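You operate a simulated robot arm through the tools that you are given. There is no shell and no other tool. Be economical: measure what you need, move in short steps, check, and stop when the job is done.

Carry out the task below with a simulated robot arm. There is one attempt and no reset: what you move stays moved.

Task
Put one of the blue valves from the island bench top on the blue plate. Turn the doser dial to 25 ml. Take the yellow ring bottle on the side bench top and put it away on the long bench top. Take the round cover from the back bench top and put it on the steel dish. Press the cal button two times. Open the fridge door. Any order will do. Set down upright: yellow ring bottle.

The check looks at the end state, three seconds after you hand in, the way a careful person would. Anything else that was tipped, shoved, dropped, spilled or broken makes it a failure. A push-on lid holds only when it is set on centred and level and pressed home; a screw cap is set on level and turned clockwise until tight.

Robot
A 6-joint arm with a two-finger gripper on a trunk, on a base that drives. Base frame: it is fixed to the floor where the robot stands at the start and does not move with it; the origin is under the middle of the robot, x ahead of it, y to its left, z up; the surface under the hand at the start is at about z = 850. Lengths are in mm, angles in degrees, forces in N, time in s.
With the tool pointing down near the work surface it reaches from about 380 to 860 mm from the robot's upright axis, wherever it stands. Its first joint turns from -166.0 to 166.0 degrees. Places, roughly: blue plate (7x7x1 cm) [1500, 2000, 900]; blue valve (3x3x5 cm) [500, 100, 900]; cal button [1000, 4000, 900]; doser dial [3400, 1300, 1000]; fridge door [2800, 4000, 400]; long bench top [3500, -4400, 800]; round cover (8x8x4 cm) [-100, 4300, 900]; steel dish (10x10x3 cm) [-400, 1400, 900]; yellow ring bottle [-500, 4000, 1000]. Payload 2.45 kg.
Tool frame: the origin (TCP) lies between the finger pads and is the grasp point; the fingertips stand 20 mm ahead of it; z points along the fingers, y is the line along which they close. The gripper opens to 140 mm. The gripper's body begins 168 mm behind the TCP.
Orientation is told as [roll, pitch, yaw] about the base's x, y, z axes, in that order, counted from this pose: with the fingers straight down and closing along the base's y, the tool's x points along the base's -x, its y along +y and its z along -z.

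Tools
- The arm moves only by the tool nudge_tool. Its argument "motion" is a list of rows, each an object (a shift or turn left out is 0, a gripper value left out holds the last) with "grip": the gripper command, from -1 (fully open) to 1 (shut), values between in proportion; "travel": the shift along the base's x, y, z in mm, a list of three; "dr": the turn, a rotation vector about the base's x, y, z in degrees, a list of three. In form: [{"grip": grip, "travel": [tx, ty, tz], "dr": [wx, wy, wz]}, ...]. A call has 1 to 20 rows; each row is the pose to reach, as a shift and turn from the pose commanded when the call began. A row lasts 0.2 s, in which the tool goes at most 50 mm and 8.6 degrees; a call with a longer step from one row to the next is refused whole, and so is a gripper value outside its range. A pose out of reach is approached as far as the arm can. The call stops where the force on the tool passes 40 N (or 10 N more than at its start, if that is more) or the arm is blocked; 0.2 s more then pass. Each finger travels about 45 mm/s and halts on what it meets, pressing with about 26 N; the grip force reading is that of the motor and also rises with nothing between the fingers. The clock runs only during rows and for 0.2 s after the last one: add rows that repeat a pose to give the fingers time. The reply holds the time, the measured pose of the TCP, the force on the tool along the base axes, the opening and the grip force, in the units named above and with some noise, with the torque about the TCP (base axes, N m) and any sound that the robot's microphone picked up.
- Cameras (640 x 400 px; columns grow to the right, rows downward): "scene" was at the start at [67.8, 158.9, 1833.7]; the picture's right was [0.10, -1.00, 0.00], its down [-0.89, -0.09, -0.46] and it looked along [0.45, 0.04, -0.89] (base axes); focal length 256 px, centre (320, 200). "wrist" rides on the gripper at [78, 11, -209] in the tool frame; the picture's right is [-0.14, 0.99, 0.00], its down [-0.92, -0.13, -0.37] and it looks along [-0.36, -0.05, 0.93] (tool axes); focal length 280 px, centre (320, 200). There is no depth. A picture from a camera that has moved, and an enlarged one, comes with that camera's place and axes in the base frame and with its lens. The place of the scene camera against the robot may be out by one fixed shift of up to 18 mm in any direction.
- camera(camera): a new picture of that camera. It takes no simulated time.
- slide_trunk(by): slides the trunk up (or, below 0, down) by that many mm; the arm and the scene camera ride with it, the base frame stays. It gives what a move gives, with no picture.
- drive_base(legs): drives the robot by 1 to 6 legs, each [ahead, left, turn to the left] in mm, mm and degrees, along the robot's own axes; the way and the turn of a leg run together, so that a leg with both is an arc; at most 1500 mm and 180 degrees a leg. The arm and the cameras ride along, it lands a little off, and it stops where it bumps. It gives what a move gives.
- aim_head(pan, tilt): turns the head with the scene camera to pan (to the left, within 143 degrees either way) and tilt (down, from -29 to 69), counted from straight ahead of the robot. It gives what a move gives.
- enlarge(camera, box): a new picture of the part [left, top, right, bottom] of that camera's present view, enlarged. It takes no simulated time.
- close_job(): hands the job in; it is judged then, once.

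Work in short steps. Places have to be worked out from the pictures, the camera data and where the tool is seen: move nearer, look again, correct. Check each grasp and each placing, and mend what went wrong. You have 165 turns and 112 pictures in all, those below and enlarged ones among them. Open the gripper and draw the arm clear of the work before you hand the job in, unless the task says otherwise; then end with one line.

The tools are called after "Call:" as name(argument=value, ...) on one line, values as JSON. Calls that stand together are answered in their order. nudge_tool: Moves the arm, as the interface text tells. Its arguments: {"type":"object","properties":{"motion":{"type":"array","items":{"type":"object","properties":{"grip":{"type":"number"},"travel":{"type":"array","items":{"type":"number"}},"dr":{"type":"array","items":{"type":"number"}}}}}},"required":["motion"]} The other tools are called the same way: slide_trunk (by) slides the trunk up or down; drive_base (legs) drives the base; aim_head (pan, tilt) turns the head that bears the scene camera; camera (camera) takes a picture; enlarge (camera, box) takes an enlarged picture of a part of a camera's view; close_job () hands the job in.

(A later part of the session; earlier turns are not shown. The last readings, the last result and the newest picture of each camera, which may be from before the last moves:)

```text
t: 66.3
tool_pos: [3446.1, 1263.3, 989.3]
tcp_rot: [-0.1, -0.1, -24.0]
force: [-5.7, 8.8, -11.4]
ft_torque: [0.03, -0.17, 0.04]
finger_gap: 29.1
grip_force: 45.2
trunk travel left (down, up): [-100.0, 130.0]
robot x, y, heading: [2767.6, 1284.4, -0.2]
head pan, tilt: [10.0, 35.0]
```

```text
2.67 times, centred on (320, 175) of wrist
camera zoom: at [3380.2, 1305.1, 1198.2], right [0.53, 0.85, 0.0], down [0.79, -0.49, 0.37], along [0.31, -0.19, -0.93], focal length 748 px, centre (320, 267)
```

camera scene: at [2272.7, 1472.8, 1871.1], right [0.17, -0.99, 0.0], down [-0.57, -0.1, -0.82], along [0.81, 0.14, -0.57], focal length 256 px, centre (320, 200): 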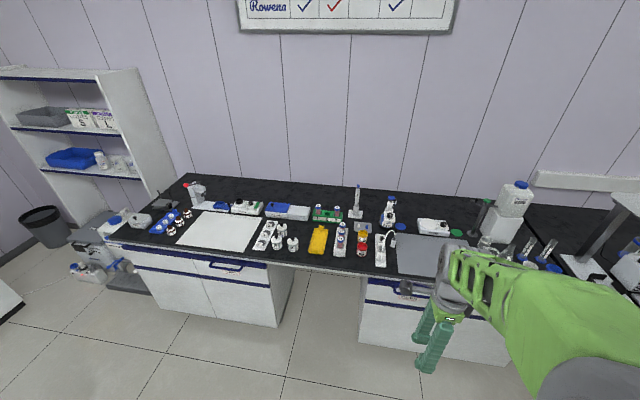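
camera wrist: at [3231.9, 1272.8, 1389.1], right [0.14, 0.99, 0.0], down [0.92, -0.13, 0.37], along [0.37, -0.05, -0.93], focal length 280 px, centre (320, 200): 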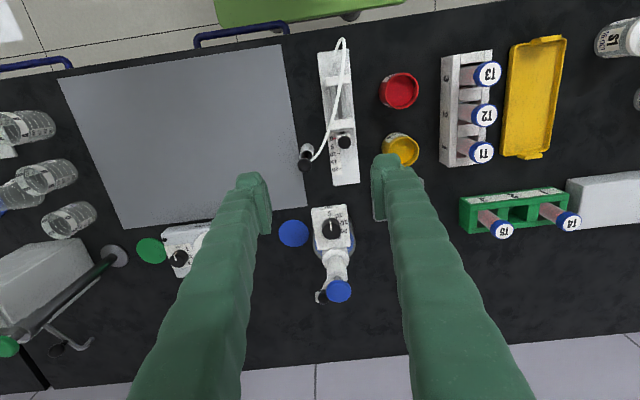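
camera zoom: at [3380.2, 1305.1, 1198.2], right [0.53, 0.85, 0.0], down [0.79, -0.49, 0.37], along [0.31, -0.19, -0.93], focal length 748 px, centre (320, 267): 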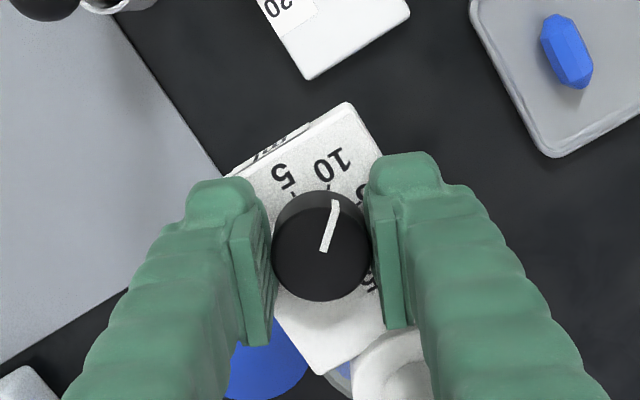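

The knob follows. Release, turn back 48°, re-grip.

Call:
nudge_tool(motion=[{"grip": 0.3}, {"grip": 0.3}, {"grip": 0.3, "dr": [0, 0, 8]}, {"dr": [0, 0, 16]}, {"dr": [0, 0, 24]}, {"dr": [0, 0, 32]}, {"dr": [0, 0, 40]}, {"dr": [0, 0, 48]}, {"dr": [0, 0, 48]}, {"dr": [0, 0, 48], "grip": 1}, {"dr": [0, 0, 48], "grip": 1}, {"dr": [0, 0, 48], "grip": 1}])

Call:
nudge_tool(motion=[{"dr": [0, 0, -5]}, {"dr": [0, 0, -12]}, {"dr": [0, 0, -19]}, {"dr": [0, 0, -26]}, {"dr": [0, 0, -33]}, {"dr": [0, 0, -40]}, {"dr": [0, 0, -48]}, {"dr": [0, 0, -48]}])

Call:
enlarge(camera="wrist", box=[200, 100, 440, 250])

```text
t: 68.9
tool_pos: [3448.1, 1263.0, 990.2]
tcp_rot: [0.2, -0.1, 24.2]
force: [0.8, -1.5, -0.9]
ft_torque: [-0.02, -0.02, -0.03]
finger_gap: 29.3
grip_force: 39.1
trunk travel left (down, up): [-100.0, 130.0]
robot x, y, heading: [2766.0, 1285.4, 0.3]
head pan, tilt: [10.0, 35.0]
```

```text
t: 70.7
tool_pos: [3447.6, 1262.0, 989.1]
tcp_rot: [0.0, -0.1, -23.9]
force: [2.2, 2.0, -9.3]
ft_torque: [0.07, 0.22, 0.0]
finger_gap: 29.3
grip_force: 44.9
trunk travel left (down, up): [-100.0, 130.0]
robot x, y, heading: [2766.7, 1281.7, 0.4]
head pan, tilt: [10.0, 35.0]
```

```text
2.67 times, centred on (320, 175) of wrist
camera zoom: at [3380.6, 1304.8, 1198.4], right [0.53, 0.85, 0.0], down [0.79, -0.49, 0.37], along [0.31, -0.19, -0.93], focal length 748 px, centre (320, 267)
```

zoom: 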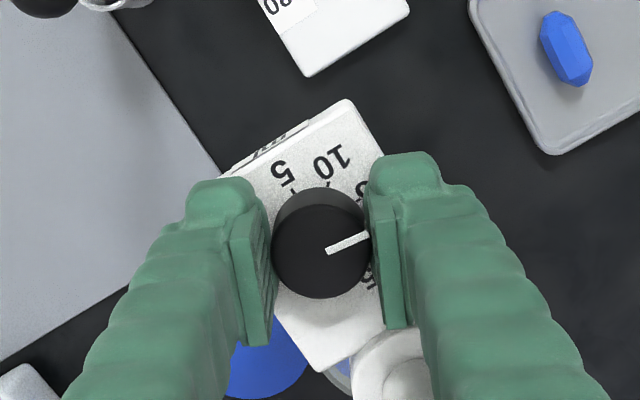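

Same again for the last 48°, then open and rise to read the dial.

Call:
nudge_tool(motion=[{"grip": 0.3}, {"grip": 0.3}, {"grip": 0.3, "dr": [0, 0, 8]}, {"dr": [0, 0, 16]}, {"dr": [0, 0, 24]}, {"dr": [0, 0, 32]}, {"dr": [0, 0, 40]}, {"dr": [0, 0, 48]}, {"dr": [0, 0, 48]}, {"dr": [0, 0, 48], "grip": 1}, {"dr": [0, 0, 48], "grip": 1}, {"dr": [0, 0, 48], "grip": 1}])

Call:
nudge_tool(motion=[{"dr": [0, 0, -5]}, {"dr": [0, 0, -12]}, {"dr": [0, 0, -19]}, {"dr": [0, 0, -26]}, {"dr": [0, 0, -33]}, {"dr": [0, 0, -40]}, {"dr": [0, 0, -48]}, {"dr": [0, 0, -48]}, {"dr": [0, 0, -48], "grip": 0.3}, {"dr": [0, 0, -48], "grip": 0.3}, {"dr": [0, 0, -48], "grip": 0.2}, {"dr": [0, 0, -48], "travel": [0, 0, 40]}, {"dr": [0, 0, -40], "travel": [0, 0, 70]}, {"dr": [0, 0, -32], "travel": [0, 0, 100]}, {"dr": [0, 0, -24], "travel": [0, 0, 100]}, {"dr": [0, 0, -24], "travel": [0, 0, 100]}])

Call:
enlarge(camera="wrist", box=[260, 120, 380, 195])

```text
t: 73.3
tool_pos: [3446.3, 1261.1, 989.5]
tcp_rot: [-0.1, 0.0, 24.0]
force: [0.1, -0.5, 0.5]
ft_torque: [-0.03, -0.02, 0.01]
finger_gap: 29.4
grip_force: 38.6
trunk travel left (down, up): [-100.0, 130.0]
robot x, y, heading: [2768.5, 1283.3, 0.0]
head pan, tilt: [10.0, 35.0]
```

```text
t: 76.7
tool_pos: [3448.8, 1262.7, 1090.4]
tcp_rot: [0.1, -0.1, 0.1]
force: [0.2, 0.1, -0.8]
ft_torque: [-0.01, 0.01, 0.03]
finger_gap: 56.1
grip_force: 0.0
trunk travel left (down, up): [-100.0, 130.0]
robot x, y, heading: [2762.7, 1283.7, 0.4]
head pan, tilt: [10.0, 35.0]
```

```text
5.33 times, centred on (320, 158) of wrist
camera zoom: at [3370.1, 1273.0, 1298.6], right [0.13, 0.99, 0.0], down [0.92, -0.13, 0.37], along [0.37, -0.05, -0.93], focal length 1495 px, centre (320, 427)
```

zoom: 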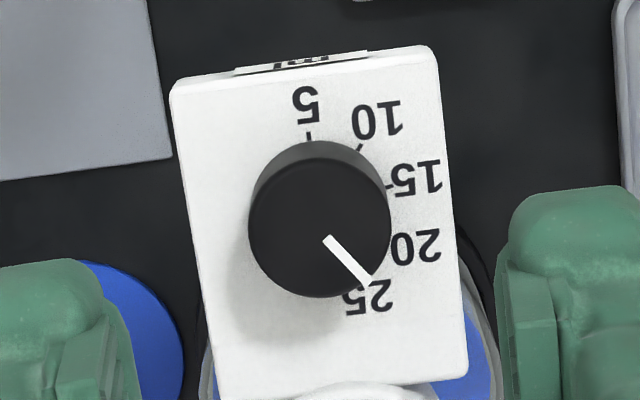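

Pointer appears slightly short of 25. I position the camera straight above the dial (arm high) for an undistorted reading.

Call:
nudge_tool(motion=[{"travel": [0, 0, 45]}, {"travel": [0, 0, 90]}, {"travel": [40, -5, 100]}, {"travel": [78, -11, 100]}, {"travel": [78, -11, 100]}])

Call:
enlarge(camera="wrist", box=[280, 60, 360, 110])

```text
t: 77.9
tool_pos: [3527.6, 1250.7, 1186.4]
tcp_rot: [0.2, -0.1, 0.0]
force: [0.1, -0.3, 0.6]
ft_torque: [-0.03, -0.01, 0.01]
finger_gap: 56.1
grip_force: 0.0
trunk travel left (down, up): [-100.0, 130.0]
robot x, y, heading: [2762.5, 1281.4, 0.3]
head pan, tilt: [10.0, 35.0]
```

```text
8.00 times, centred on (320, 85) of wrist
camera zoom: at [3448.9, 1262.4, 1396.3], right [0.14, 0.99, 0.0], down [0.92, -0.13, 0.37], along [0.37, -0.05, -0.93], focal length 2243 px, centre (320, 1120)
```

zoom: 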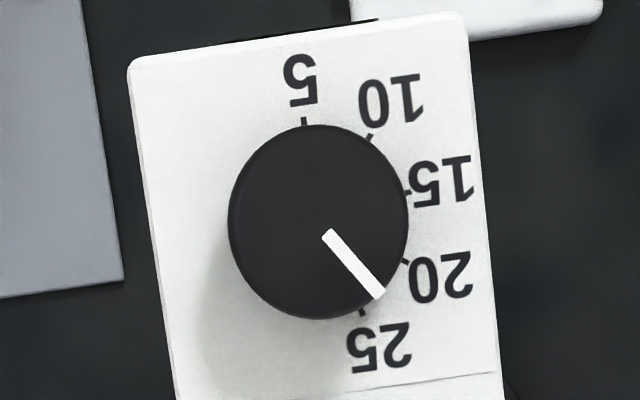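

From above the marks are 40° apart, so 25 is 160° from 5: I need 16.5° more clockwise. Return to the knob with +8° yaw and grip.

Call:
nudge_tool(motion=[{"travel": [-40, 6, 0], "dr": [0, 0, 4]}, {"travel": [-79, 11, 0], "dr": [0, 0, 8]}, {"travel": [-79, 11, -45], "dr": [0, 0, 8]}, {"travel": [-79, 11, -90], "dr": [0, 0, 8]}, {"travel": [-79, 11, -135], "dr": [0, 0, 8]}, {"travel": [-79, 11, -175], "dr": [0, 0, 8]}, {"travel": [-79, 11, -197], "dr": [0, 0, 8]}, {"travel": [-79, 11, -197], "dr": [0, 0, 8]}, {"travel": [-79, 11, -197], "dr": [0, 0, 8], "grip": 1}, {"travel": [-79, 11, -197], "dr": [0, 0, 8], "grip": 1}, {"travel": [-79, 11, -197], "dr": [0, 0, 8], "grip": 1}, {"travel": [-79, 11, -197], "dr": [0, 0, 8], "grip": 1}])

```text
t: 80.5
tool_pos: [3443.6, 1260.5, 990.1]
tcp_rot: [0.1, -0.1, 8.1]
force: [2.3, -16.1, -4.3]
ft_torque: [-0.2, -0.19, -0.09]
finger_gap: 29.1
grip_force: 45.5
trunk travel left (down, up): [-100.0, 130.0]
robot x, y, heading: [2764.9, 1284.2, 0.2]
head pan, tilt: [10.0, 35.0]
```

Call:
nudge_tool(motion=[{"travel": [0, -1.5, 0], "dr": [0, 0, -4]}, {"travel": [0, -1.5, 0], "dr": [0, 0, -8]}, {"travel": [0, -1.5, 0], "dr": [0, 0, -12.5]}, {"travel": [0, -1.5, 0], "dr": [0, 0, -16.5]}, {"travel": [0, -1.5, 0], "dr": [0, 0, -16.5]}, {"travel": [0, -1.5, 0], "dr": [0, 0, -16.5], "grip": 0.3}, {"travel": [0, -1.5, 0], "dr": [0, 0, -16.5], "grip": 0.2}, {"travel": [0, -1.5, 0], "dr": [0, 0, -16.5]}, {"travel": [0, 0, 45], "dr": [0, 0, -12]}, {"travel": [0, 0, 90], "dr": [0, 0, -8]}, {"travel": [0, 0, 135], "dr": [0, 0, -8]}, {"travel": [0, 0, 180], "dr": [0, 0, -8]}, {"travel": [0, 0, 197], "dr": [0, 0, -8]}, {"travel": [40, -5, 197], "dr": [0, 0, -8]}, {"travel": [79, -11, 197], "dr": [0, 0, -8]}, {"travel": [79, -11, 197], "dr": [0, 0, -8]}])

Call:
enlarge(camera="wrist", box=[280, 60, 360, 110])

```text
t: 83.9
tool_pos: [3524.6, 1249.8, 1191.2]
tcp_rot: [0.2, -0.3, 0.1]
force: [0.8, 0.2, -0.7]
ft_torque: [0.03, -0.04, -0.02]
finger_gap: 56.0
grip_force: 0.1
trunk travel left (down, up): [-100.0, 130.0]
robot x, y, heading: [2763.6, 1282.6, 0.3]
head pan, tilt: [10.0, 35.0]
```

```text
8.00 times, centred on (320, 85) of wrist
camera zoom: at [3446.1, 1260.4, 1399.8], right [0.14, 0.99, 0.0], down [0.92, -0.13, 0.37], along [0.37, -0.05, -0.93], focal length 2243 px, centre (320, 1120)
```

zoom: 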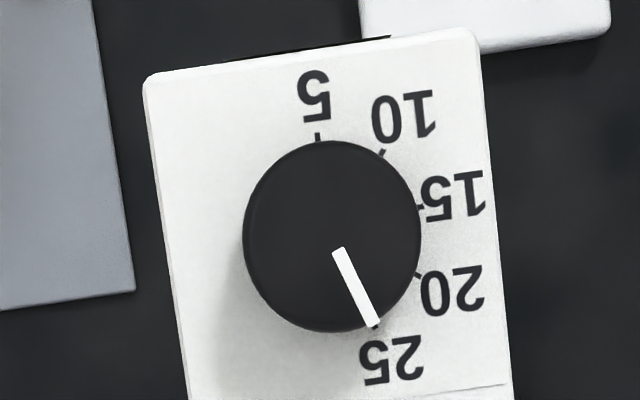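

Dial reads 25. Retract the arm, and drive toward the fridge.

Call:
nudge_tool(motion=[{"travel": [-45, 5, 0]}, {"travel": [-90, 10, 0]}, {"travel": [-135, 15, 0]}, {"travel": [-180, 20, 0]}, {"travel": [-225, 25, 0]}, {"travel": [-270, 30, 0]}, {"travel": [-300, 30, 0]}, {"travel": [-300, 30, 0]}])

Call:
drive_base(legs=[[-420, 0, 0], [0, 0, 90], [1400, 0, 0]])

Call:
aim_head(pan=0, tilt=30)

Call:
camera(camera="scene")

```text
t: 85.7
tool_pos: [3226.1, 1279.2, 1188.5]
tcp_rot: [0.0, 0.0, 0.0]
force: [0.9, -0.7, -0.8]
ft_torque: [0.01, 0.03, -0.05]
finger_gap: 56.3
grip_force: 0.0
trunk travel left (down, up): [-100.0, 130.0]
robot x, y, heading: [2767.7, 1283.4, 0.3]
head pan, tilt: [10.0, 35.0]
```

```text
t: 98.7
tool_pos: [2326.3, 3137.5, 1187.9]
tcp_rot: [0.1, -0.1, 90.7]
force: [0.8, 0.8, -0.1]
ft_torque: [0.0, -0.02, 0.01]
finger_gap: 56.0
grip_force: 0.2
trunk travel left (down, up): [-100.0, 130.0]
robot x, y, heading: [2328.7, 2676.4, 90.4]
head pan, tilt: [10.0, 35.0]
```

```text
t: 99.4
tool_pos: [2327.2, 3137.5, 1188.3]
tcp_rot: [0.1, 0.0, 90.7]
force: [0.1, -0.2, 0.5]
ft_torque: [0.01, 0.01, 0.02]
finger_gap: 56.1
grip_force: 0.1
trunk travel left (down, up): [-100.0, 130.0]
robot x, y, heading: [2325.0, 2675.5, 90.7]
head pan, tilt: [0.0, 30.0]
```

```text
71 pictures are left
camera scene: at [2180.1, 2787.6, 1878.9], right [1.0, 0.01, 0.0], down [0.01, -0.5, -0.87], along [-0.01, 0.87, -0.5], focal length 256 px, centre (320, 200)
```

scene: 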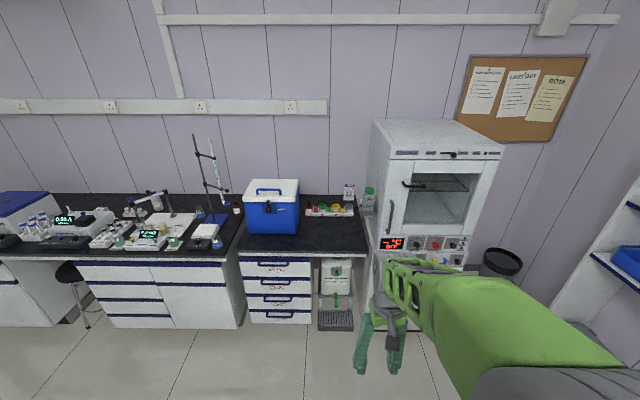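

The arm hides the fridge's lower part. Swing the arm to the left and look again.

Call:
nudge_tool(motion=[{"travel": [-40, -20, 0]}, {"travel": [-80, -40, 0]}, {"travel": [-120, -60, 0]}, {"travel": [-160, -80, 0]}, {"travel": [-200, -105, 0]}, {"travel": [-240, -130, 0]}, {"travel": [-280, -155, 0]}, {"travel": [-320, -180, 0]}, {"travel": [-360, -205, 0]}, {"travel": [-400, -230, 0]}, {"travel": [-400, -230, 0]}])

Call:
aim_head(pan=-20, tilt=38)

Call:
camera(camera="scene")

```text
t: 101.8
tool_pos: [1923.2, 2911.2, 1189.3]
tcp_rot: [0.0, -0.2, 90.8]
force: [0.5, -0.2, 1.4]
ft_torque: [-0.03, 0.06, -0.03]
finger_gap: 56.1
grip_force: 0.1
trunk travel left (down, up): [-100.0, 130.0]
robot x, y, heading: [2327.1, 2677.2, 90.5]
head pan, tilt: [0.0, 30.0]
```

```text
t: 102.6
tool_pos: [1921.9, 2911.6, 1189.0]
tcp_rot: [0.1, 0.0, 90.6]
force: [0.1, -0.2, -0.3]
ft_torque: [0.04, 0.01, 0.0]
finger_gap: 56.0
grip_force: 0.0
trunk travel left (down, up): [-100.0, 130.0]
robot x, y, heading: [2328.9, 2678.6, 90.5]
head pan, tilt: [-20.0, 38.0]
```

```text
70 pictures are left
camera scene: at [2209.8, 2778.7, 1866.6], right [0.94, -0.33, 0.0], down [-0.2, -0.58, -0.79], along [0.26, 0.74, -0.62], focal length 256 px, centre (320, 200)
```

scene: 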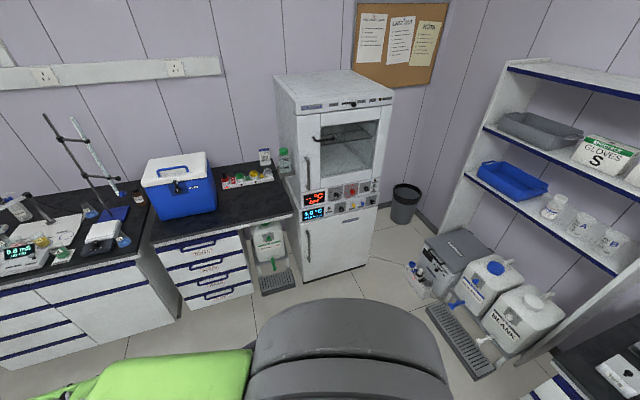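

Call:
enlarge(camera="scene", box=[260, 170, 420, 290])

```text
3.33 times, centred on (340, 230) of scene
camera zoom: at [2209.8, 2778.7, 1866.6], right [0.94, -0.33, 0.0], down [-0.2, -0.58, -0.79], along [0.26, 0.74, -0.62], focal length 852 px, centre (253, 100)
```

zoom: 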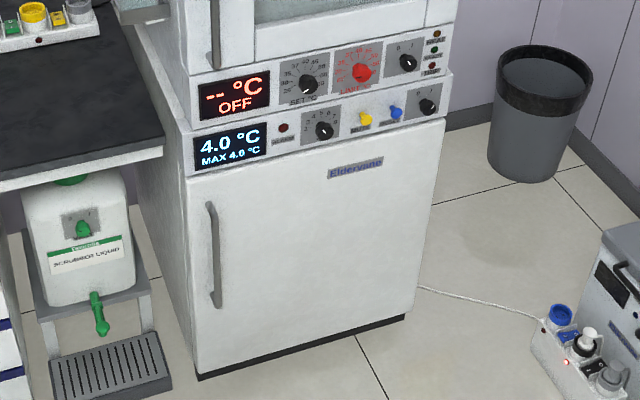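

Fridge door: bar handle at left (x≈2528, y≈3935, z 345–655), hinge right at x≈3050. Drive to about (2550, 3100) and bring the arm to the front.

Call:
drive_base(legs=[[420, -225, 0]])

Call:
nudge_tool(motion=[{"travel": [40, 24, 0]}, {"travel": [80, 48, 0]}, {"travel": [120, 72, 0]}, {"travel": [160, 96, 0]}, {"travel": [200, 120, 0]}, {"travel": [240, 144, 0]}, {"travel": [280, 168, 0]}, {"travel": [320, 192, 0]}, {"travel": [360, 216, 0]}, {"travel": [380, 230, -30]}, {"travel": [380, 230, -70]}, {"travel": [380, 230, -110]}, {"travel": [380, 230, -150]}, {"travel": [380, 230, -150]}])

Call:
slide_trunk(by=-100)

```text
t: 105.4
tool_pos: [2150.7, 3316.9, 1189.1]
tcp_rot: [0.0, 0.0, 89.9]
force: [-0.1, 0.4, 0.0]
ft_torque: [-0.03, 0.04, -0.02]
finger_gap: 56.1
grip_force: 0.0
trunk travel left (down, up): [-100.0, 130.0]
robot x, y, heading: [2554.9, 3076.5, 89.7]
head pan, tilt: [-20.0, 38.0]
```

```text
t: 108.4
tool_pos: [2528.7, 3546.5, 1038.0]
tcp_rot: [0.0, -0.2, 89.8]
force: [-0.6, 0.3, 0.5]
ft_torque: [-0.01, 0.0, 0.01]
finger_gap: 55.9
grip_force: 0.1
trunk travel left (down, up): [-100.0, 130.0]
robot x, y, heading: [2556.0, 3074.3, 89.9]
head pan, tilt: [-20.0, 38.0]
```

```text
t: 109.7
tool_pos: [2527.8, 3546.7, 938.5]
tcp_rot: [0.1, -0.2, 89.8]
force: [-0.4, 0.6, 0.3]
ft_torque: [0.0, -0.02, -0.01]
finger_gap: 55.9
grip_force: 0.1
trunk travel left (down, up): [0.0, 230.0]
robot x, y, heading: [2550.4, 3074.7, 90.0]
head pan, tilt: [-20.0, 38.0]
```

Now pitch the hand to point forward (+y) while advancing to y≈3800, z≈740.

Call:
nudge_tool(motion=[{"travel": [0, 20, -15], "dr": [8, 0, 0]}, {"travel": [0, 40, -30], "dr": [16, 0, 0]}, {"travel": [0, 60, -45], "dr": [24, 0, 0]}, {"travel": [0, 80, -60], "dr": [32, 0, 0]}, {"travel": [0, 100, -75], "dr": [40, 0, 0]}, {"travel": [0, 120, -90], "dr": [48, 0, 0]}, {"travel": [0, 140, -105], "dr": [56, 0, 0]}, {"travel": [0, 160, -120], "dr": [64, 0, 0]}, {"travel": [0, 180, -135], "dr": [72, 0, 0]}, {"travel": [0, 200, -150], "dr": [80, 0, 0]}, {"travel": [0, 220, -170], "dr": [88, 0, 0]}, {"travel": [0, 240, -190], "dr": [90, 0, 0]}, {"travel": [0, 240, -200], "dr": [90, 0, 0]}, {"travel": [0, 240, -200], "dr": [90, 0, 0]}])

Call:
camera(camera="wrist")

Call:
camera(camera="scene")

```text
t: 112.7
tool_pos: [2530.0, 3785.3, 736.6]
tcp_rot: [147.7, -89.8, -57.6]
force: [-0.1, -0.2, -0.2]
ft_torque: [0.01, 0.01, -0.01]
finger_gap: 55.8
grip_force: 0.1
trunk travel left (down, up): [0.0, 230.0]
robot x, y, heading: [2551.7, 3074.3, 89.9]
head pan, tilt: [-20.0, 38.0]
```

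```text
68 pictures are left
camera wrist: at [2519.7, 3577.3, 658.7], right [-0.99, 0.0, 0.14], down [0.13, -0.37, 0.92], along [0.05, 0.93, 0.37], focal length 280 px, centre (320, 200)
```

wrist: 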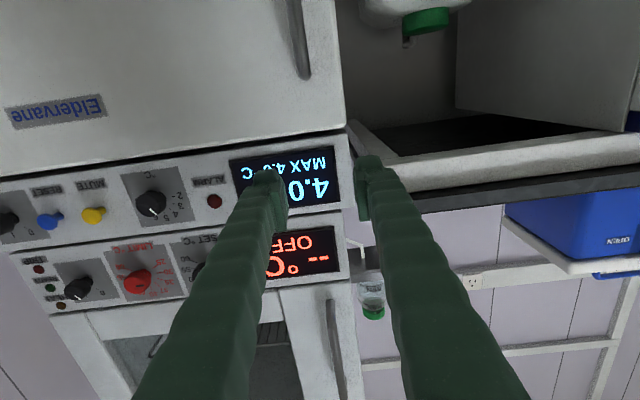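

```text
67 pictures are left
camera scene: at [2436.3, 3179.3, 1766.6], right [0.94, -0.34, 0.0], down [-0.21, -0.58, -0.79], along [0.27, 0.74, -0.62], focal length 256 px, centre (320, 200)
```

scene: 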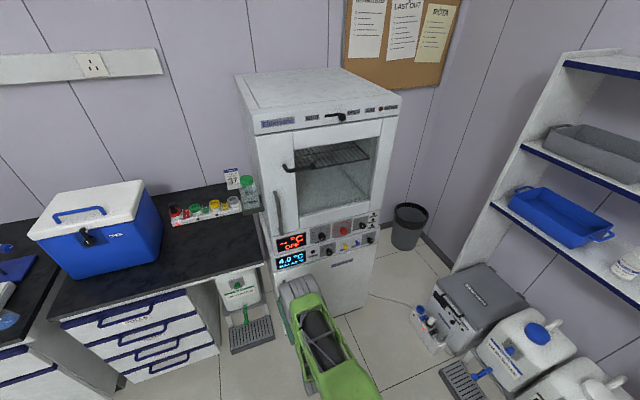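

Handle bar is at x≈2539, top end z≈645. Lower to z≈590 and align x, then look.

Call:
nudge_tool(motion=[{"travel": [4, 0, -45]}, {"travel": [9, 0, -90]}, {"travel": [9, 0, -135]}, {"travel": [9, 0, -147]}, {"travel": [9, 0, -147]}])

Call:
camera(camera="wrist")

```text
t: 113.9
tool_pos: [2536.3, 3788.2, 589.8]
tcp_rot: [146.1, -89.8, -55.9]
force: [-0.6, -0.6, 0.0]
ft_torque: [-0.01, 0.02, 0.01]
finger_gap: 56.2
grip_force: 0.1
trunk travel left (down, up): [0.0, 230.0]
robot x, y, heading: [2552.9, 3077.1, 89.8]
head pan, tilt: [-20.0, 38.0]
```

```text
66 pictures are left
camera wrist: at [2525.4, 3580.1, 512.1], right [-0.99, 0.0, 0.14], down [0.13, -0.37, 0.92], along [0.05, 0.93, 0.37], focal length 280 px, centre (320, 200)
```

wrist: 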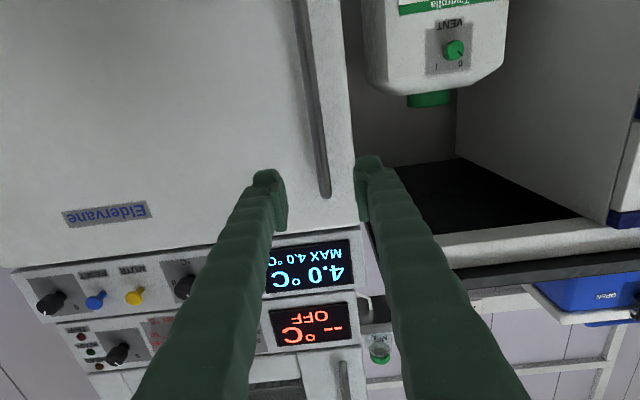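

Handle at [2537, 3928], aligned. Advance 138 mm in y and close.

Call:
nudge_tool(motion=[{"travel": [0, 45, 0]}, {"travel": [0, 90, 0]}, {"travel": [0, 120, 0]}, {"travel": [0, 138, 0]}, {"travel": [0, 138, 0]}, {"travel": [0, 138, 0], "grip": 1}, {"travel": [0, 138, 0], "grip": 1}, {"travel": [0, 138, 0], "grip": 1}, {"travel": [0, 138, 0], "grip": 1}, {"travel": [0, 138, 0], "grip": 1}])

Call:
camera(camera="wrist")

```text
t: 116.1
tool_pos: [2534.8, 3924.9, 594.4]
tcp_rot: [164.4, -89.9, -74.1]
force: [-18.5, -1.2, -0.5]
ft_torque: [-0.01, -0.03, -0.19]
finger_gap: 10.3
grip_force: 37.1
trunk travel left (down, up): [0.0, 230.0]
robot x, y, heading: [2551.6, 3076.2, 89.7]
head pan, tilt: [-20.0, 38.0]
```

```text
65 pictures are left
camera wrist: at [2524.9, 3716.8, 515.5], right [-0.99, -0.01, 0.14], down [0.13, -0.37, 0.92], along [0.05, 0.93, 0.37], focal length 280 px, centre (320, 200)
```

wrist: 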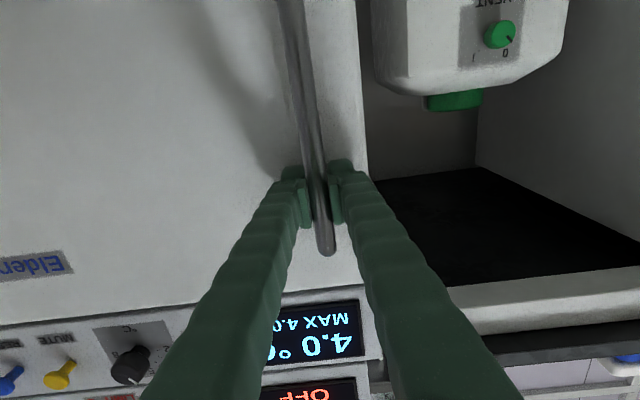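

Handle gripped (10 mm bar). Pull along the arc gently, first ~10°.

Call:
nudge_tool(motion=[{"travel": [-1, -8, 0], "dr": [0, 0, 1]}, {"travel": [0, -20, 0], "dr": [0, 0, 2]}, {"travel": [3, -44, 0], "dr": [0, 0, 4]}, {"travel": [8, -66, 0], "dr": [0, 0, 6]}, {"travel": [14, -88, 0], "dr": [0, 0, 8]}, {"travel": [14, -88, 0], "dr": [0, 0, 8]}])

Call:
camera(camera="wrist")

```text
t: 117.5
tool_pos: [2552.8, 3836.8, 594.2]
tcp_rot: [173.3, -89.4, -75.5]
force: [8.0, 2.0, 21.5]
ft_torque: [-0.09, -0.12, 0.09]
finger_gap: 10.1
grip_force: 37.2
trunk travel left (down, up): [0.0, 230.0]
robot x, y, heading: [2552.5, 3075.7, 89.9]
head pan, tilt: [-20.0, 38.0]
```

```text
64 pictures are left
camera wrist: at [2569.6, 3629.5, 514.2], right [-0.98, -0.14, 0.14], down [0.18, -0.36, 0.92], along [-0.08, 0.92, 0.37], focal length 280 px, centre (320, 200)
```

wrist: 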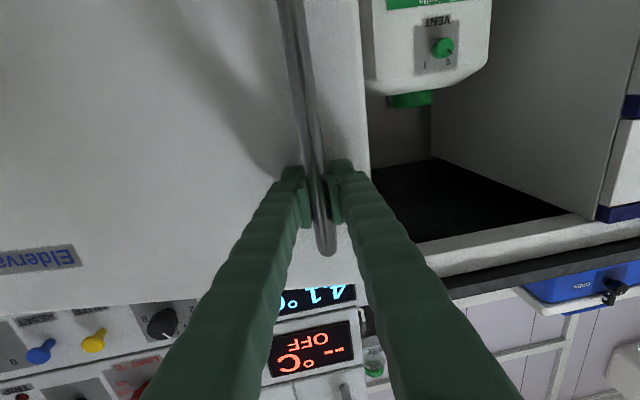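

Door is opening. Continue along the arc to ~30°.

Call:
nudge_tool(motion=[{"travel": [9, -30, 2], "dr": [0, 0, 3]}, {"travel": [20, -60, 2], "dr": [0, 0, 6]}, {"travel": [30, -85, 2], "dr": [0, 0, 9]}, {"travel": [51, -125, 2], "dr": [0, 0, 14]}, {"travel": [75, -163, 2], "dr": [0, 0, 19]}, {"travel": [75, -163, 2], "dr": [0, 0, 19]}])

```text
t: 118.9
tool_pos: [2630.2, 3674.1, 594.4]
tcp_rot: [-165.8, -89.5, -77.5]
force: [26.2, 20.5, 20.3]
ft_torque: [-0.38, -0.12, 0.56]
finger_gap: 10.3
grip_force: 38.1
trunk travel left (down, up): [0.0, 230.0]
robot x, y, heading: [2552.3, 3078.8, 90.2]
head pan, tilt: [-20.0, 38.0]
```

Force indicates the true radius is a bit smaller; correct toward the hinge and continue.

Call:
nudge_tool(motion=[{"travel": [6, 4, 3], "dr": [0, 0, 1]}, {"travel": [20, -14, 3], "dr": [0, 0, 3]}, {"travel": [34, -32, 3], "dr": [0, 0, 6]}, {"travel": [49, -48, 3], "dr": [0, 0, 8]}, {"travel": [65, -64, 3], "dr": [0, 0, 10]}, {"travel": [65, -64, 3], "dr": [0, 0, 10]}])

Call:
camera(camera="wrist")

```text
t: 120.3
tool_pos: [2686.6, 3607.1, 593.4]
tcp_rot: [95.4, -89.7, 31.8]
force: [-2.0, -3.2, -11.1]
ft_torque: [0.25, -0.32, -0.02]
finger_gap: 10.2
grip_force: 37.8
trunk travel left (down, up): [0.0, 230.0]
robot x, y, heading: [2550.9, 3071.6, 89.9]
head pan, tilt: [-20.0, 38.0]
```

```text
63 pictures are left
camera wrist: at [2805.2, 3434.2, 515.4], right [-0.79, -0.6, 0.14], down [0.33, -0.21, 0.92], along [-0.52, 0.77, 0.37], focal length 280 px, centre (320, 200)
```

wrist: 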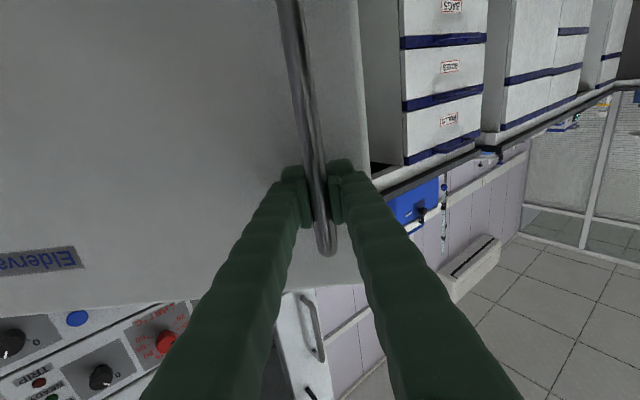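

Forces low; about 40° open. Continue to ~70°.

Call:
nudge_tool(motion=[{"travel": [16, -16, -1], "dr": [0, 0, 2]}, {"travel": [32, -31, -1], "dr": [0, 0, 4]}, {"travel": [68, -58, -1], "dr": [0, 0, 8]}, {"travel": [106, -81, -1], "dr": [0, 0, 12]}, {"travel": [145, -102, -1], "dr": [0, 0, 16]}, {"travel": [187, -118, -1], "dr": [0, 0, 20]}, {"travel": [229, -131, -1], "dr": [0, 0, 24]}, {"travel": [229, -131, -1], "dr": [0, 0, 24]}])

```text
t: 121.5
tool_pos: [2802.4, 3520.6, 609.8]
tcp_rot: [0.5, -89.0, 139.3]
force: [2.5, 3.9, -10.1]
ft_torque: [-0.35, -0.65, -0.11]
finger_gap: 10.4
grip_force: 37.3
out of reach, approached as far as the arm can: row 4, 5
trunk travel left (down, up): [0.0, 230.0]
robot x, y, heading: [2551.9, 3074.0, 89.8]
head pan, tilt: [-20.0, 38.0]
stopped in row 5: the force on the tool passed its limit at 54 N (the readings are from after the stop); the commanded pose is now the measured one
```

~56° open, arm at its limit in that pose. I'll release, back off, go round the free edge and push the inner face further open. First release and retreat.

Call:
nudge_tool(motion=[{"grip": 0.4}, {"grip": 0.4}, {"grip": 0.4}, {"travel": [20, -16, 0]}, {"travel": [45, -38, 0]}, {"travel": [60, -70, 0]}, {"travel": [50, -110, 0], "dr": [0, 0, -5]}, {"travel": [20, -140, 0], "dr": [0, 0, -12]}, {"travel": [-20, -150, 0], "dr": [0, 0, -20]}, {"travel": [-60, -150, 20], "dr": [0, 0, -28]}, {"travel": [-100, -140, 30], "dr": [0, 0, -36]}, {"travel": [-100, -140, 30], "dr": [0, 0, -36]}])

Call:
aim_head(pan=-15, tilt=50)

Call:
camera(camera="scene")

```text
t: 124.0
tool_pos: [2702.5, 3379.8, 640.5]
tcp_rot: [-5.3, -89.2, 109.3]
force: [-0.5, -0.3, 0.1]
ft_torque: [0.0, -0.02, -0.04]
finger_gap: 42.1
grip_force: 0.0
out of reach, approached as far as the arm can: row 4, 5, 6
trunk travel left (down, up): [0.0, 230.0]
robot x, y, heading: [2552.3, 3072.3, 89.8]
head pan, tilt: [-20.0, 38.0]
```

```text
t: 124.8
tool_pos: [2702.0, 3380.1, 639.9]
tcp_rot: [-2.0, -89.2, 105.9]
force: [0.2, 0.0, -0.5]
ft_torque: [0.0, 0.0, -0.01]
finger_gap: 41.9
grip_force: 0.1
trunk travel left (down, up): [0.0, 230.0]
robot x, y, heading: [2555.3, 3078.5, 89.9]
head pan, tilt: [-15.0, 50.0]
```

```text
62 pictures are left
camera scene: at [2426.9, 3172.8, 1749.5], right [0.97, -0.26, 0.0], down [-0.2, -0.74, -0.64], along [0.17, 0.62, -0.77], focal length 256 px, centre (320, 200)
```

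scene: 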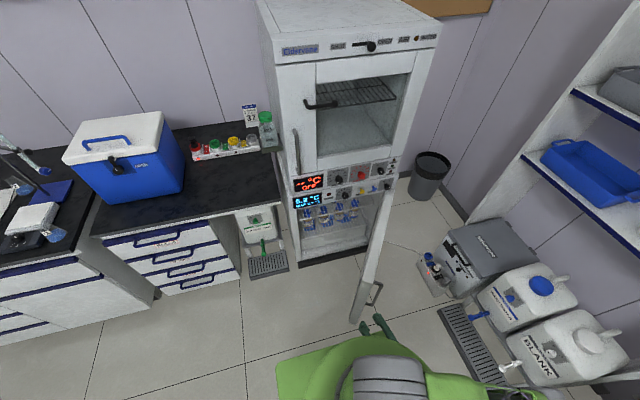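

Door ~58° open. Now reach inside the door edge and push it further.

Call:
nudge_tool(motion=[{"grip": 1, "travel": [-40, 5, 0], "dr": [0, 0, -5]}, {"travel": [-60, 45, 0], "dr": [0, 0, -10]}, {"travel": [-60, 90, 0], "dr": [0, 0, -15]}, {"travel": [-50, 135, 0], "dr": [0, 0, -15]}, {"travel": [-40, 180, 0], "dr": [0, 0, -15]}, {"travel": [-20, 220, 0], "dr": [0, 0, -15]}, {"travel": [20, 240, 0], "dr": [0, 0, -15]}, {"travel": [60, 245, 0], "dr": [0, 0, -15]}, {"travel": [100, 245, 0], "dr": [0, 0, -18]}, {"travel": [140, 245, 0], "dr": [0, 0, -22]}, {"travel": [180, 245, 0], "dr": [0, 0, -26]}, {"travel": [220, 245, 0], "dr": [0, 0, -30]}, {"travel": [250, 245, 0], "dr": [0, 0, -30]}, {"travel": [250, 245, 0], "dr": [0, 0, -30]}])

Call:
camera(camera="scene")

```text
t: 125.9
tool_pos: [2746.9, 3489.8, 646.8]
tcp_rot: [28.2, -89.4, 47.1]
force: [0.5, -0.5, -0.6]
ft_torque: [0.04, -0.02, 0.15]
finger_gap: 0.0
grip_force: 26.4
out of reach, approached as far as the arm can: row 2, 3, 4
trunk travel left (down, up): [0.0, 230.0]
robot x, y, heading: [2550.8, 3077.4, 90.0]
head pan, tilt: [-15.0, 50.0]
stopped in row 5: the force on the tool passed its limit at 121 N (the readings are from after the stop); the commanded pose is now the measured one
```

```text
61 pictures are left
camera scene: at [2429.8, 3173.5, 1749.5], right [0.97, -0.26, 0.0], down [-0.2, -0.74, -0.64], along [0.17, 0.62, -0.77], focal length 256 px, centre (320, 200)
```

scene: 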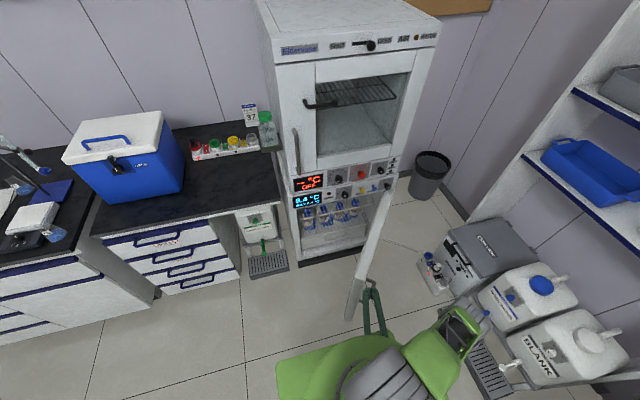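

The fingers hit the door's outer edge because the hand was too close to the base. Back the base off diagonally, which clears the door, then go in on the inner side.

Call:
drive_base(legs=[[-180, 150, 0]])

Call:
nudge_tool(motion=[{"travel": [0, 40, 0], "dr": [0, 0, 0]}, {"travel": [0, 80, 0], "dr": [0, 0, 0]}, {"travel": [0, 120, 0]}, {"travel": [0, 160, 0]}, {"travel": [0, 160, 0]}])

Call:
camera(camera="scene")

```text
t: 127.9
tool_pos: [2592.2, 3310.9, 647.3]
tcp_rot: [24.9, -89.3, 50.2]
force: [0.0, -0.9, -0.3]
ft_torque: [0.0, 0.04, 0.02]
finger_gap: 0.1
grip_force: 26.6
trunk travel left (down, up): [0.0, 230.0]
robot x, y, heading: [2395.1, 2895.7, 89.7]
head pan, tilt: [-15.0, 50.0]
```

```text
t: 129.1
tool_pos: [2599.9, 3479.4, 638.1]
tcp_rot: [19.2, -89.3, 56.2]
force: [-0.8, -0.4, -0.3]
ft_torque: [-0.01, 0.02, -0.02]
finger_gap: 0.1
grip_force: 26.2
out of reach, approached as far as the arm can: row 1, 2, 3, 4, 5
trunk travel left (down, up): [0.0, 230.0]
robot x, y, heading: [2398.7, 2900.2, 89.8]
head pan, tilt: [-15.0, 50.0]
```

```text
60 pictures are left
camera scene: at [2272.2, 2995.4, 1749.4], right [0.96, -0.26, 0.0], down [-0.2, -0.74, -0.64], along [0.17, 0.62, -0.77], focal length 256 px, centre (320, 200)
```

scene: 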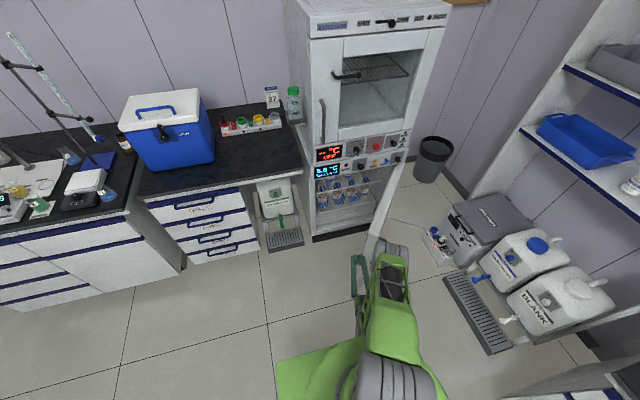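

Hand is now on the inner side of the door edge. Advance in y, then push +x.

Call:
nudge_tool(motion=[{"travel": [0, 40, 0]}, {"travel": [10, 80, 0]}, {"travel": [45, 85, 0]}, {"travel": [80, 85, 0]}, {"travel": [115, 85, 0]}, {"travel": [150, 85, 0]}, {"travel": [185, 85, 0]}, {"travel": [220, 85, 0]}, {"travel": [255, 85, 0]}, {"travel": [280, 85, 0]}, {"travel": [280, 85, 0]}])

Call:
camera(camera="scene")

```text
t: 131.5
tool_pos: [2883.6, 3564.6, 642.0]
tcp_rot: [25.9, -89.4, 49.2]
force: [-0.2, 0.1, 0.4]
ft_torque: [-0.01, 0.0, 0.05]
finger_gap: 0.0
grip_force: 26.2
trunk travel left (down, up): [0.0, 230.0]
robot x, y, heading: [2397.2, 2899.7, 89.5]
head pan, tilt: [-15.0, 50.0]
```

```text
59 pictures are left
camera scene: at [2272.8, 2995.1, 1749.4], right [0.96, -0.26, 0.0], down [-0.2, -0.74, -0.64], along [0.17, 0.62, -0.77], focal length 256 px, centre (320, 200)
```

scene: 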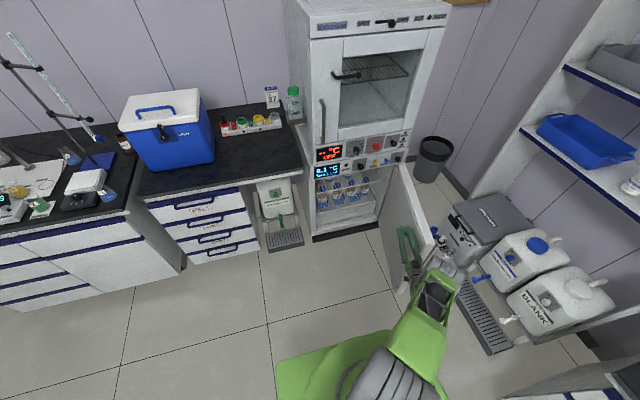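

Door is well open (~80°). Withdraw the hand to the left and up, then return to pointing down.

Call:
nudge_tool(motion=[{"travel": [-45, 0, 0]}, {"travel": [-90, 0, 0]}, {"travel": [-135, 0, 0]}, {"travel": [-180, 0, 0]}, {"travel": [-225, 0, 0], "dr": [0, 0, 5]}, {"travel": [-270, 0, 10], "dr": [0, 0, 10]}, {"travel": [-310, 0, 30], "dr": [0, 0, 15]}, {"travel": [-350, 0, 60], "dr": [0, 0, 15]}, {"travel": [-380, 0, 100], "dr": [0, 0, 15]}, {"travel": [-390, 0, 145], "dr": [0, 0, 15]}, {"travel": [-390, 0, 190], "dr": [0, 0, 15]}, {"travel": [-390, 0, 235], "dr": [0, 0, 15]}, {"travel": [-390, 0, 260], "dr": [0, 0, 15]}, {"travel": [-390, 0, 260], "dr": [0, 0, 15]}])

Call:
nudge_tool(motion=[{"grip": 0, "travel": [0, -12, 5], "dr": [-8, 0, 0]}, {"travel": [0, -24, 10], "dr": [-16, 0, 0]}, {"travel": [0, -36, 15], "dr": [-24, 0, 0]}, {"travel": [0, -48, 20], "dr": [-32, 0, 0]}, {"travel": [0, -60, 25], "dr": [-40, 0, 0]}, {"travel": [0, -72, 30], "dr": [-48, 0, 0]}, {"travel": [0, -84, 35], "dr": [-56, 0, 0]}, {"travel": [0, -96, 40], "dr": [-64, 0, 0]}, {"travel": [0, -108, 50], "dr": [-72, 0, 0]}, {"travel": [0, -120, 60], "dr": [-80, 0, 0]}, {"travel": [0, -130, 80], "dr": [-88, 0, 0]}, {"travel": [0, -140, 100], "dr": [-90, 0, 0]}, {"travel": [0, -150, 130], "dr": [-90, 0, 0]}, {"travel": [0, -150, 130], "dr": [-90, 0, 0]}])

Call:
slide_trunk(by=100)

```text
t: 134.5
tool_pos: [2492.6, 3566.5, 902.0]
tcp_rot: [23.9, -89.4, 66.2]
force: [-1.0, 0.3, 0.0]
ft_torque: [-0.01, 0.0, 0.01]
finger_gap: 0.0
grip_force: 26.7
trunk travel left (down, up): [0.0, 230.0]
robot x, y, heading: [2400.0, 2898.9, 89.7]
head pan, tilt: [-15.0, 50.0]
```

```text
t: 137.5
tool_pos: [2479.0, 3399.4, 989.0]
tcp_rot: [9.3, -5.4, 88.4]
force: [2.2, -2.8, -0.1]
ft_torque: [0.33, 0.47, 0.02]
finger_gap: 70.1
grip_force: 0.0
out of reach, approached as far as the arm can: row 8, 9, 10, 11, 12, 13, 14
trunk travel left (down, up): [0.0, 230.0]
robot x, y, heading: [2398.2, 2893.8, 89.7]
head pan, tilt: [-15.0, 50.0]
```

```text
t: 138.8
tool_pos: [2482.7, 3397.7, 1089.3]
tcp_rot: [8.6, -5.2, 89.3]
force: [0.6, -0.7, -0.3]
ft_torque: [-0.01, 0.03, 0.02]
finger_gap: 70.1
grip_force: 0.0
trunk travel left (down, up): [-100.0, 130.0]
robot x, y, heading: [2401.5, 2895.4, 89.9]
head pan, tilt: [-15.0, 50.0]
```

Let the arm settle to the upright pose with a small move.

Call:
nudge_tool(motion=[{"travel": [-20, -20, 20]}, {"travel": [-40, -30, 40]}, {"travel": [-60, -30, 60]}, {"travel": [-60, -30, 60]}])

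```text
t: 139.8
tool_pos: [2422.7, 3365.5, 1143.1]
tcp_rot: [9.8, -5.9, 89.2]
force: [0.1, 0.2, 0.1]
ft_torque: [0.0, 0.0, -0.02]
finger_gap: 70.1
grip_force: 0.1
out of reach, approached as far as the arm can: row 2, 3, 4
trunk travel left (down, up): [-100.0, 130.0]
robot x, y, heading: [2397.9, 2898.0, 89.6]
head pan, tilt: [-15.0, 50.0]
```

Call:
nudge_tool(motion=[{"dr": [-3, -4.8, 0]}, {"dr": [-6, -9.7, 0]}, {"dr": [-6, -9.7, 0]}, {"dr": [-6, -9.7, 0]}])

Call:
camera(camera="scene")

```text
t: 140.8
tool_pos: [2423.3, 3364.8, 1142.5]
tcp_rot: [9.8, -5.8, 89.2]
force: [0.5, -0.3, 0.1]
ft_torque: [-0.02, 0.0, 0.03]
finger_gap: 70.0
grip_force: 0.0
out of reach, approached as far as the arm can: row 1, 2, 3, 4
trunk travel left (down, up): [-100.0, 130.0]
robot x, y, heading: [2396.5, 2898.1, 89.7]
head pan, tilt: [-15.0, 50.0]
```

```text
58 pictures are left
camera scene: at [2272.7, 2995.2, 1849.4], right [0.96, -0.26, 0.0], down [-0.2, -0.74, -0.64], along [0.17, 0.62, -0.77], focal length 256 px, centre (320, 200)
```

scene: 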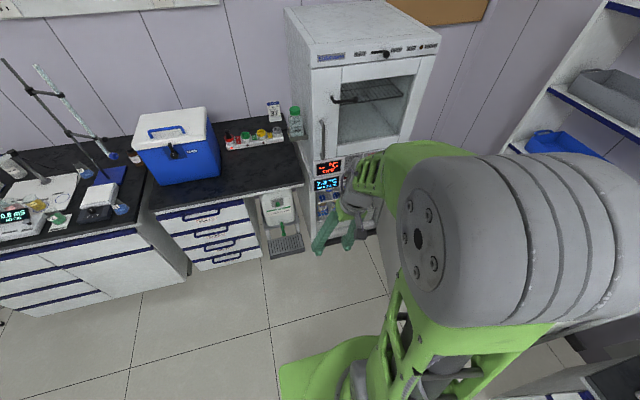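

The wrist seems at a joint limit. Undo the tilt command and test a yaw to free it.

Call:
nudge_tool(motion=[{"dr": [3, 4.8, 0]}, {"dr": [6, 9.7, 0]}])

Call:
nudge_tool(motion=[{"dr": [0, 0, 8]}, {"dr": [0, 0, 16]}, {"dr": [0, 0, 24]}, {"dr": [0, 0, 32]}, {"dr": [0, 0, 32]}])

```text
t: 141.4
tool_pos: [2423.6, 3365.5, 1142.2]
tcp_rot: [19.8, -11.8, 87.7]
force: [0.6, 0.5, -0.2]
ft_torque: [-0.01, -0.02, 0.02]
finger_gap: 69.9
grip_force: 0.1
trunk travel left (down, up): [-100.0, 130.0]
robot x, y, heading: [2393.9, 2895.3, 89.7]
head pan, tilt: [-15.0, 50.0]
```

```text
t: 142.6
tool_pos: [2422.0, 3365.5, 1143.4]
tcp_rot: [19.7, -11.6, 119.8]
force: [-0.4, 0.1, -0.1]
ft_torque: [0.01, -0.04, 0.01]
finger_gap: 70.2
grip_force: 0.0
trunk travel left (down, up): [-100.0, 130.0]
robot x, y, heading: [2397.5, 2898.5, 89.8]
head pan, tilt: [-15.0, 50.0]
```

Yaw worked freely. Now untilt (−22.7° about y) at this yaw.

Call:
nudge_tool(motion=[{"dr": [0, -8, 0]}, {"dr": [0, -16, 0]}, {"dr": [0, -22.7, 0]}, {"dr": [0, -22.7, 0]}])

```text
t: 143.6
tool_pos: [2419.9, 3364.9, 1136.3]
tcp_rot: [10.1, -6.6, 121.2]
force: [0.4, 0.4, 0.6]
ft_torque: [0.0, 0.01, 0.02]
finger_gap: 70.0
grip_force: 0.0
out of reach, approached as far as the arm can: row 2, 3, 4
trunk travel left (down, up): [-100.0, 130.0]
robot x, y, heading: [2399.6, 2896.8, 89.6]
head pan, tilt: [-15.0, 50.0]
```

The wrist's branch got wound up when pitching down off-axis. I'll unwind: pitch back up to horizontal, align straight ahead as in the first pass, then pitch down along that same path.

Call:
nudge_tool(motion=[{"dr": [0, 0, -8], "travel": [-5, 20, -20]}, {"dr": [0, 0, -16], "travel": [-10, 40, -40]}, {"dr": [0, 0, -24], "travel": [-15, 60, -60]}, {"dr": [0, 0, -31], "travel": [-20, 80, -80]}, {"dr": [0, 0, -31], "travel": [-20, 80, -80]}])

Call:
nudge_tool(motion=[{"dr": [8, 0, 0], "travel": [-3, 20, -20]}, {"dr": [16, 0, 0], "travel": [-6, 40, -40]}, {"dr": [24, 0, 0], "travel": [-9, 60, -60]}, {"dr": [32, 0, 0], "travel": [-12, 80, -80]}, {"dr": [40, 0, 0], "travel": [-15, 100, -100]}, {"dr": [48, 0, 0], "travel": [-18, 120, -120]}, {"dr": [56, 0, 0], "travel": [-21, 140, -140]}, {"dr": [64, 0, 0], "travel": [-24, 150, -160]}, {"dr": [72, 0, 0], "travel": [-27, 160, -180]}, {"dr": [80, 0, 0], "travel": [-27, 160, -200]}, {"dr": [80, 0, 0], "travel": [-27, 160, -220]}, {"dr": [80, 0, 0], "travel": [-27, 160, -220]}])

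```text
t: 144.8
tool_pos: [2402.8, 3446.1, 1054.3]
tcp_rot: [10.1, -6.8, 90.1]
force: [1.0, 0.3, 0.2]
ft_torque: [-0.01, 0.01, 0.0]
finger_gap: 70.1
grip_force: 0.1
trunk travel left (down, up): [-100.0, 130.0]
robot x, y, heading: [2399.5, 2894.3, 89.7]
head pan, tilt: [-15.0, 50.0]
```

```text
t: 147.4
tool_pos: [2371.9, 3605.2, 836.4]
tcp_rot: [8.9, -86.8, 91.2]
force: [0.0, 0.1, -0.5]
ft_torque: [0.02, -0.01, -0.01]
finger_gap: 69.9
grip_force: 0.1
trunk travel left (down, up): [-100.0, 130.0]
robot x, y, heading: [2401.0, 2897.4, 89.6]
head pan, tilt: [-15.0, 50.0]
```

Only a 10° yaw left remains to remove. Correct it (passing straight-ahead), checking.

Call:
nudge_tool(motion=[{"dr": [2, 0, -5]}, {"dr": [3, 0, -10]}, {"dr": [3, 0, -10]}])

Call:
nudge_tool(motion=[{"travel": [0, -20, 20], "dr": [-2, 0, 0]}, {"travel": [0, -40, 40], "dr": [-10, 0, 0]}, {"travel": [0, -60, 55], "dr": [-18, 0, 0]}, {"travel": [0, -80, 70], "dr": [-26, 0, 0]}, {"travel": [0, -100, 85], "dr": [-34, 0, 0]}, {"travel": [0, -120, 100], "dr": [-42, 0, 0]}, {"travel": [0, -140, 115], "dr": [-50, 0, 0]}, {"travel": [0, -160, 130], "dr": [-58, 0, 0]}, {"travel": [0, -180, 145], "dr": [-66, 0, 0]}, {"travel": [0, -200, 160], "dr": [-74, 0, 0]}, {"travel": [0, -220, 180], "dr": [-82, 0, 0]}, {"travel": [0, -240, 200], "dr": [-90, 0, 0]}, {"travel": [0, -240, 200], "dr": [-90, 0, 0]}])

```text
t: 148.2
tool_pos: [2373.4, 3605.6, 836.3]
tcp_rot: [47.8, -89.6, 42.2]
force: [-0.4, 0.7, -0.7]
ft_torque: [0.02, 0.0, 0.06]
finger_gap: 69.8
grip_force: 0.0
trunk travel left (down, up): [-100.0, 130.0]
robot x, y, heading: [2397.0, 2897.0, 89.9]
head pan, tilt: [-15.0, 50.0]
```

```text
t: 151.0
tool_pos: [2373.3, 3363.7, 1035.0]
tcp_rot: [0.1, 0.3, 89.9]
force: [-0.7, -0.2, -0.3]
ft_torque: [0.02, -0.01, 0.02]
finger_gap: 70.2
grip_force: 0.1
out of reach, approached as far as the arm can: row 10
trunk travel left (down, up): [-100.0, 130.0]
robot x, y, heading: [2397.1, 2898.4, 89.8]
head pan, tilt: [-15.0, 50.0]
```

The arm is upright again. Raise it and drive left to the cal button area.

Call:
nudge_tool(motion=[{"travel": [10, 0, 45]}, {"travel": [20, 0, 90]}, {"travel": [20, 0, 135]}, {"travel": [20, 0, 150]}])

Call:
drive_base(legs=[[150, 700, 0], [150, 690, 0]])

Call:
aim_head(pan=0, tilt=45)

Call:
camera(camera="scene")

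```text
t: 152.0
tool_pos: [2392.0, 3364.7, 1184.1]
tcp_rot: [0.0, 0.2, 89.8]
force: [-0.6, 0.0, 0.2]
ft_torque: [0.02, -0.03, 0.0]
finger_gap: 69.9
grip_force: 0.1
trunk travel left (down, up): [-100.0, 130.0]
robot x, y, heading: [2395.2, 2897.1, 89.8]
head pan, tilt: [-15.0, 50.0]
```

```text
t: 164.8
tool_pos: [988.7, 3666.5, 1182.3]
tcp_rot: [0.0, 0.2, 90.2]
force: [0.3, 0.0, 0.8]
ft_torque: [0.0, -0.02, -0.02]
finger_gap: 70.2
grip_force: 0.1
trunk travel left (down, up): [-100.0, 130.0]
robot x, y, heading: [994.9, 3201.8, 90.1]
head pan, tilt: [-15.0, 50.0]
```

```text
t: 165.5
tool_pos: [988.4, 3667.0, 1183.2]
tcp_rot: [0.0, 0.2, 90.2]
force: [-0.6, -1.0, 0.2]
ft_torque: [0.03, 0.0, 0.01]
finger_gap: 69.8
grip_force: 0.0
trunk travel left (down, up): [-100.0, 130.0]
robot x, y, heading: [999.2, 3202.3, 90.1]
head pan, tilt: [0.0, 45.0]
```

```text
57 pictures are left
camera scene: at [852.1, 3303.8, 1856.3], right [1.0, 0.0, 0.0], down [0.0, -0.71, -0.71], along [0.0, 0.71, -0.71], focal length 256 px, centre (320, 200)
```

scene: 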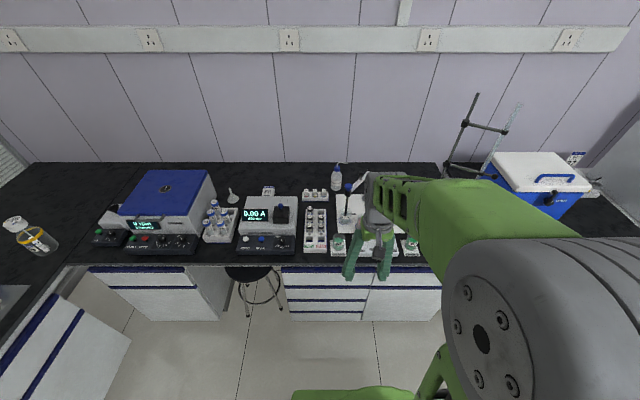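

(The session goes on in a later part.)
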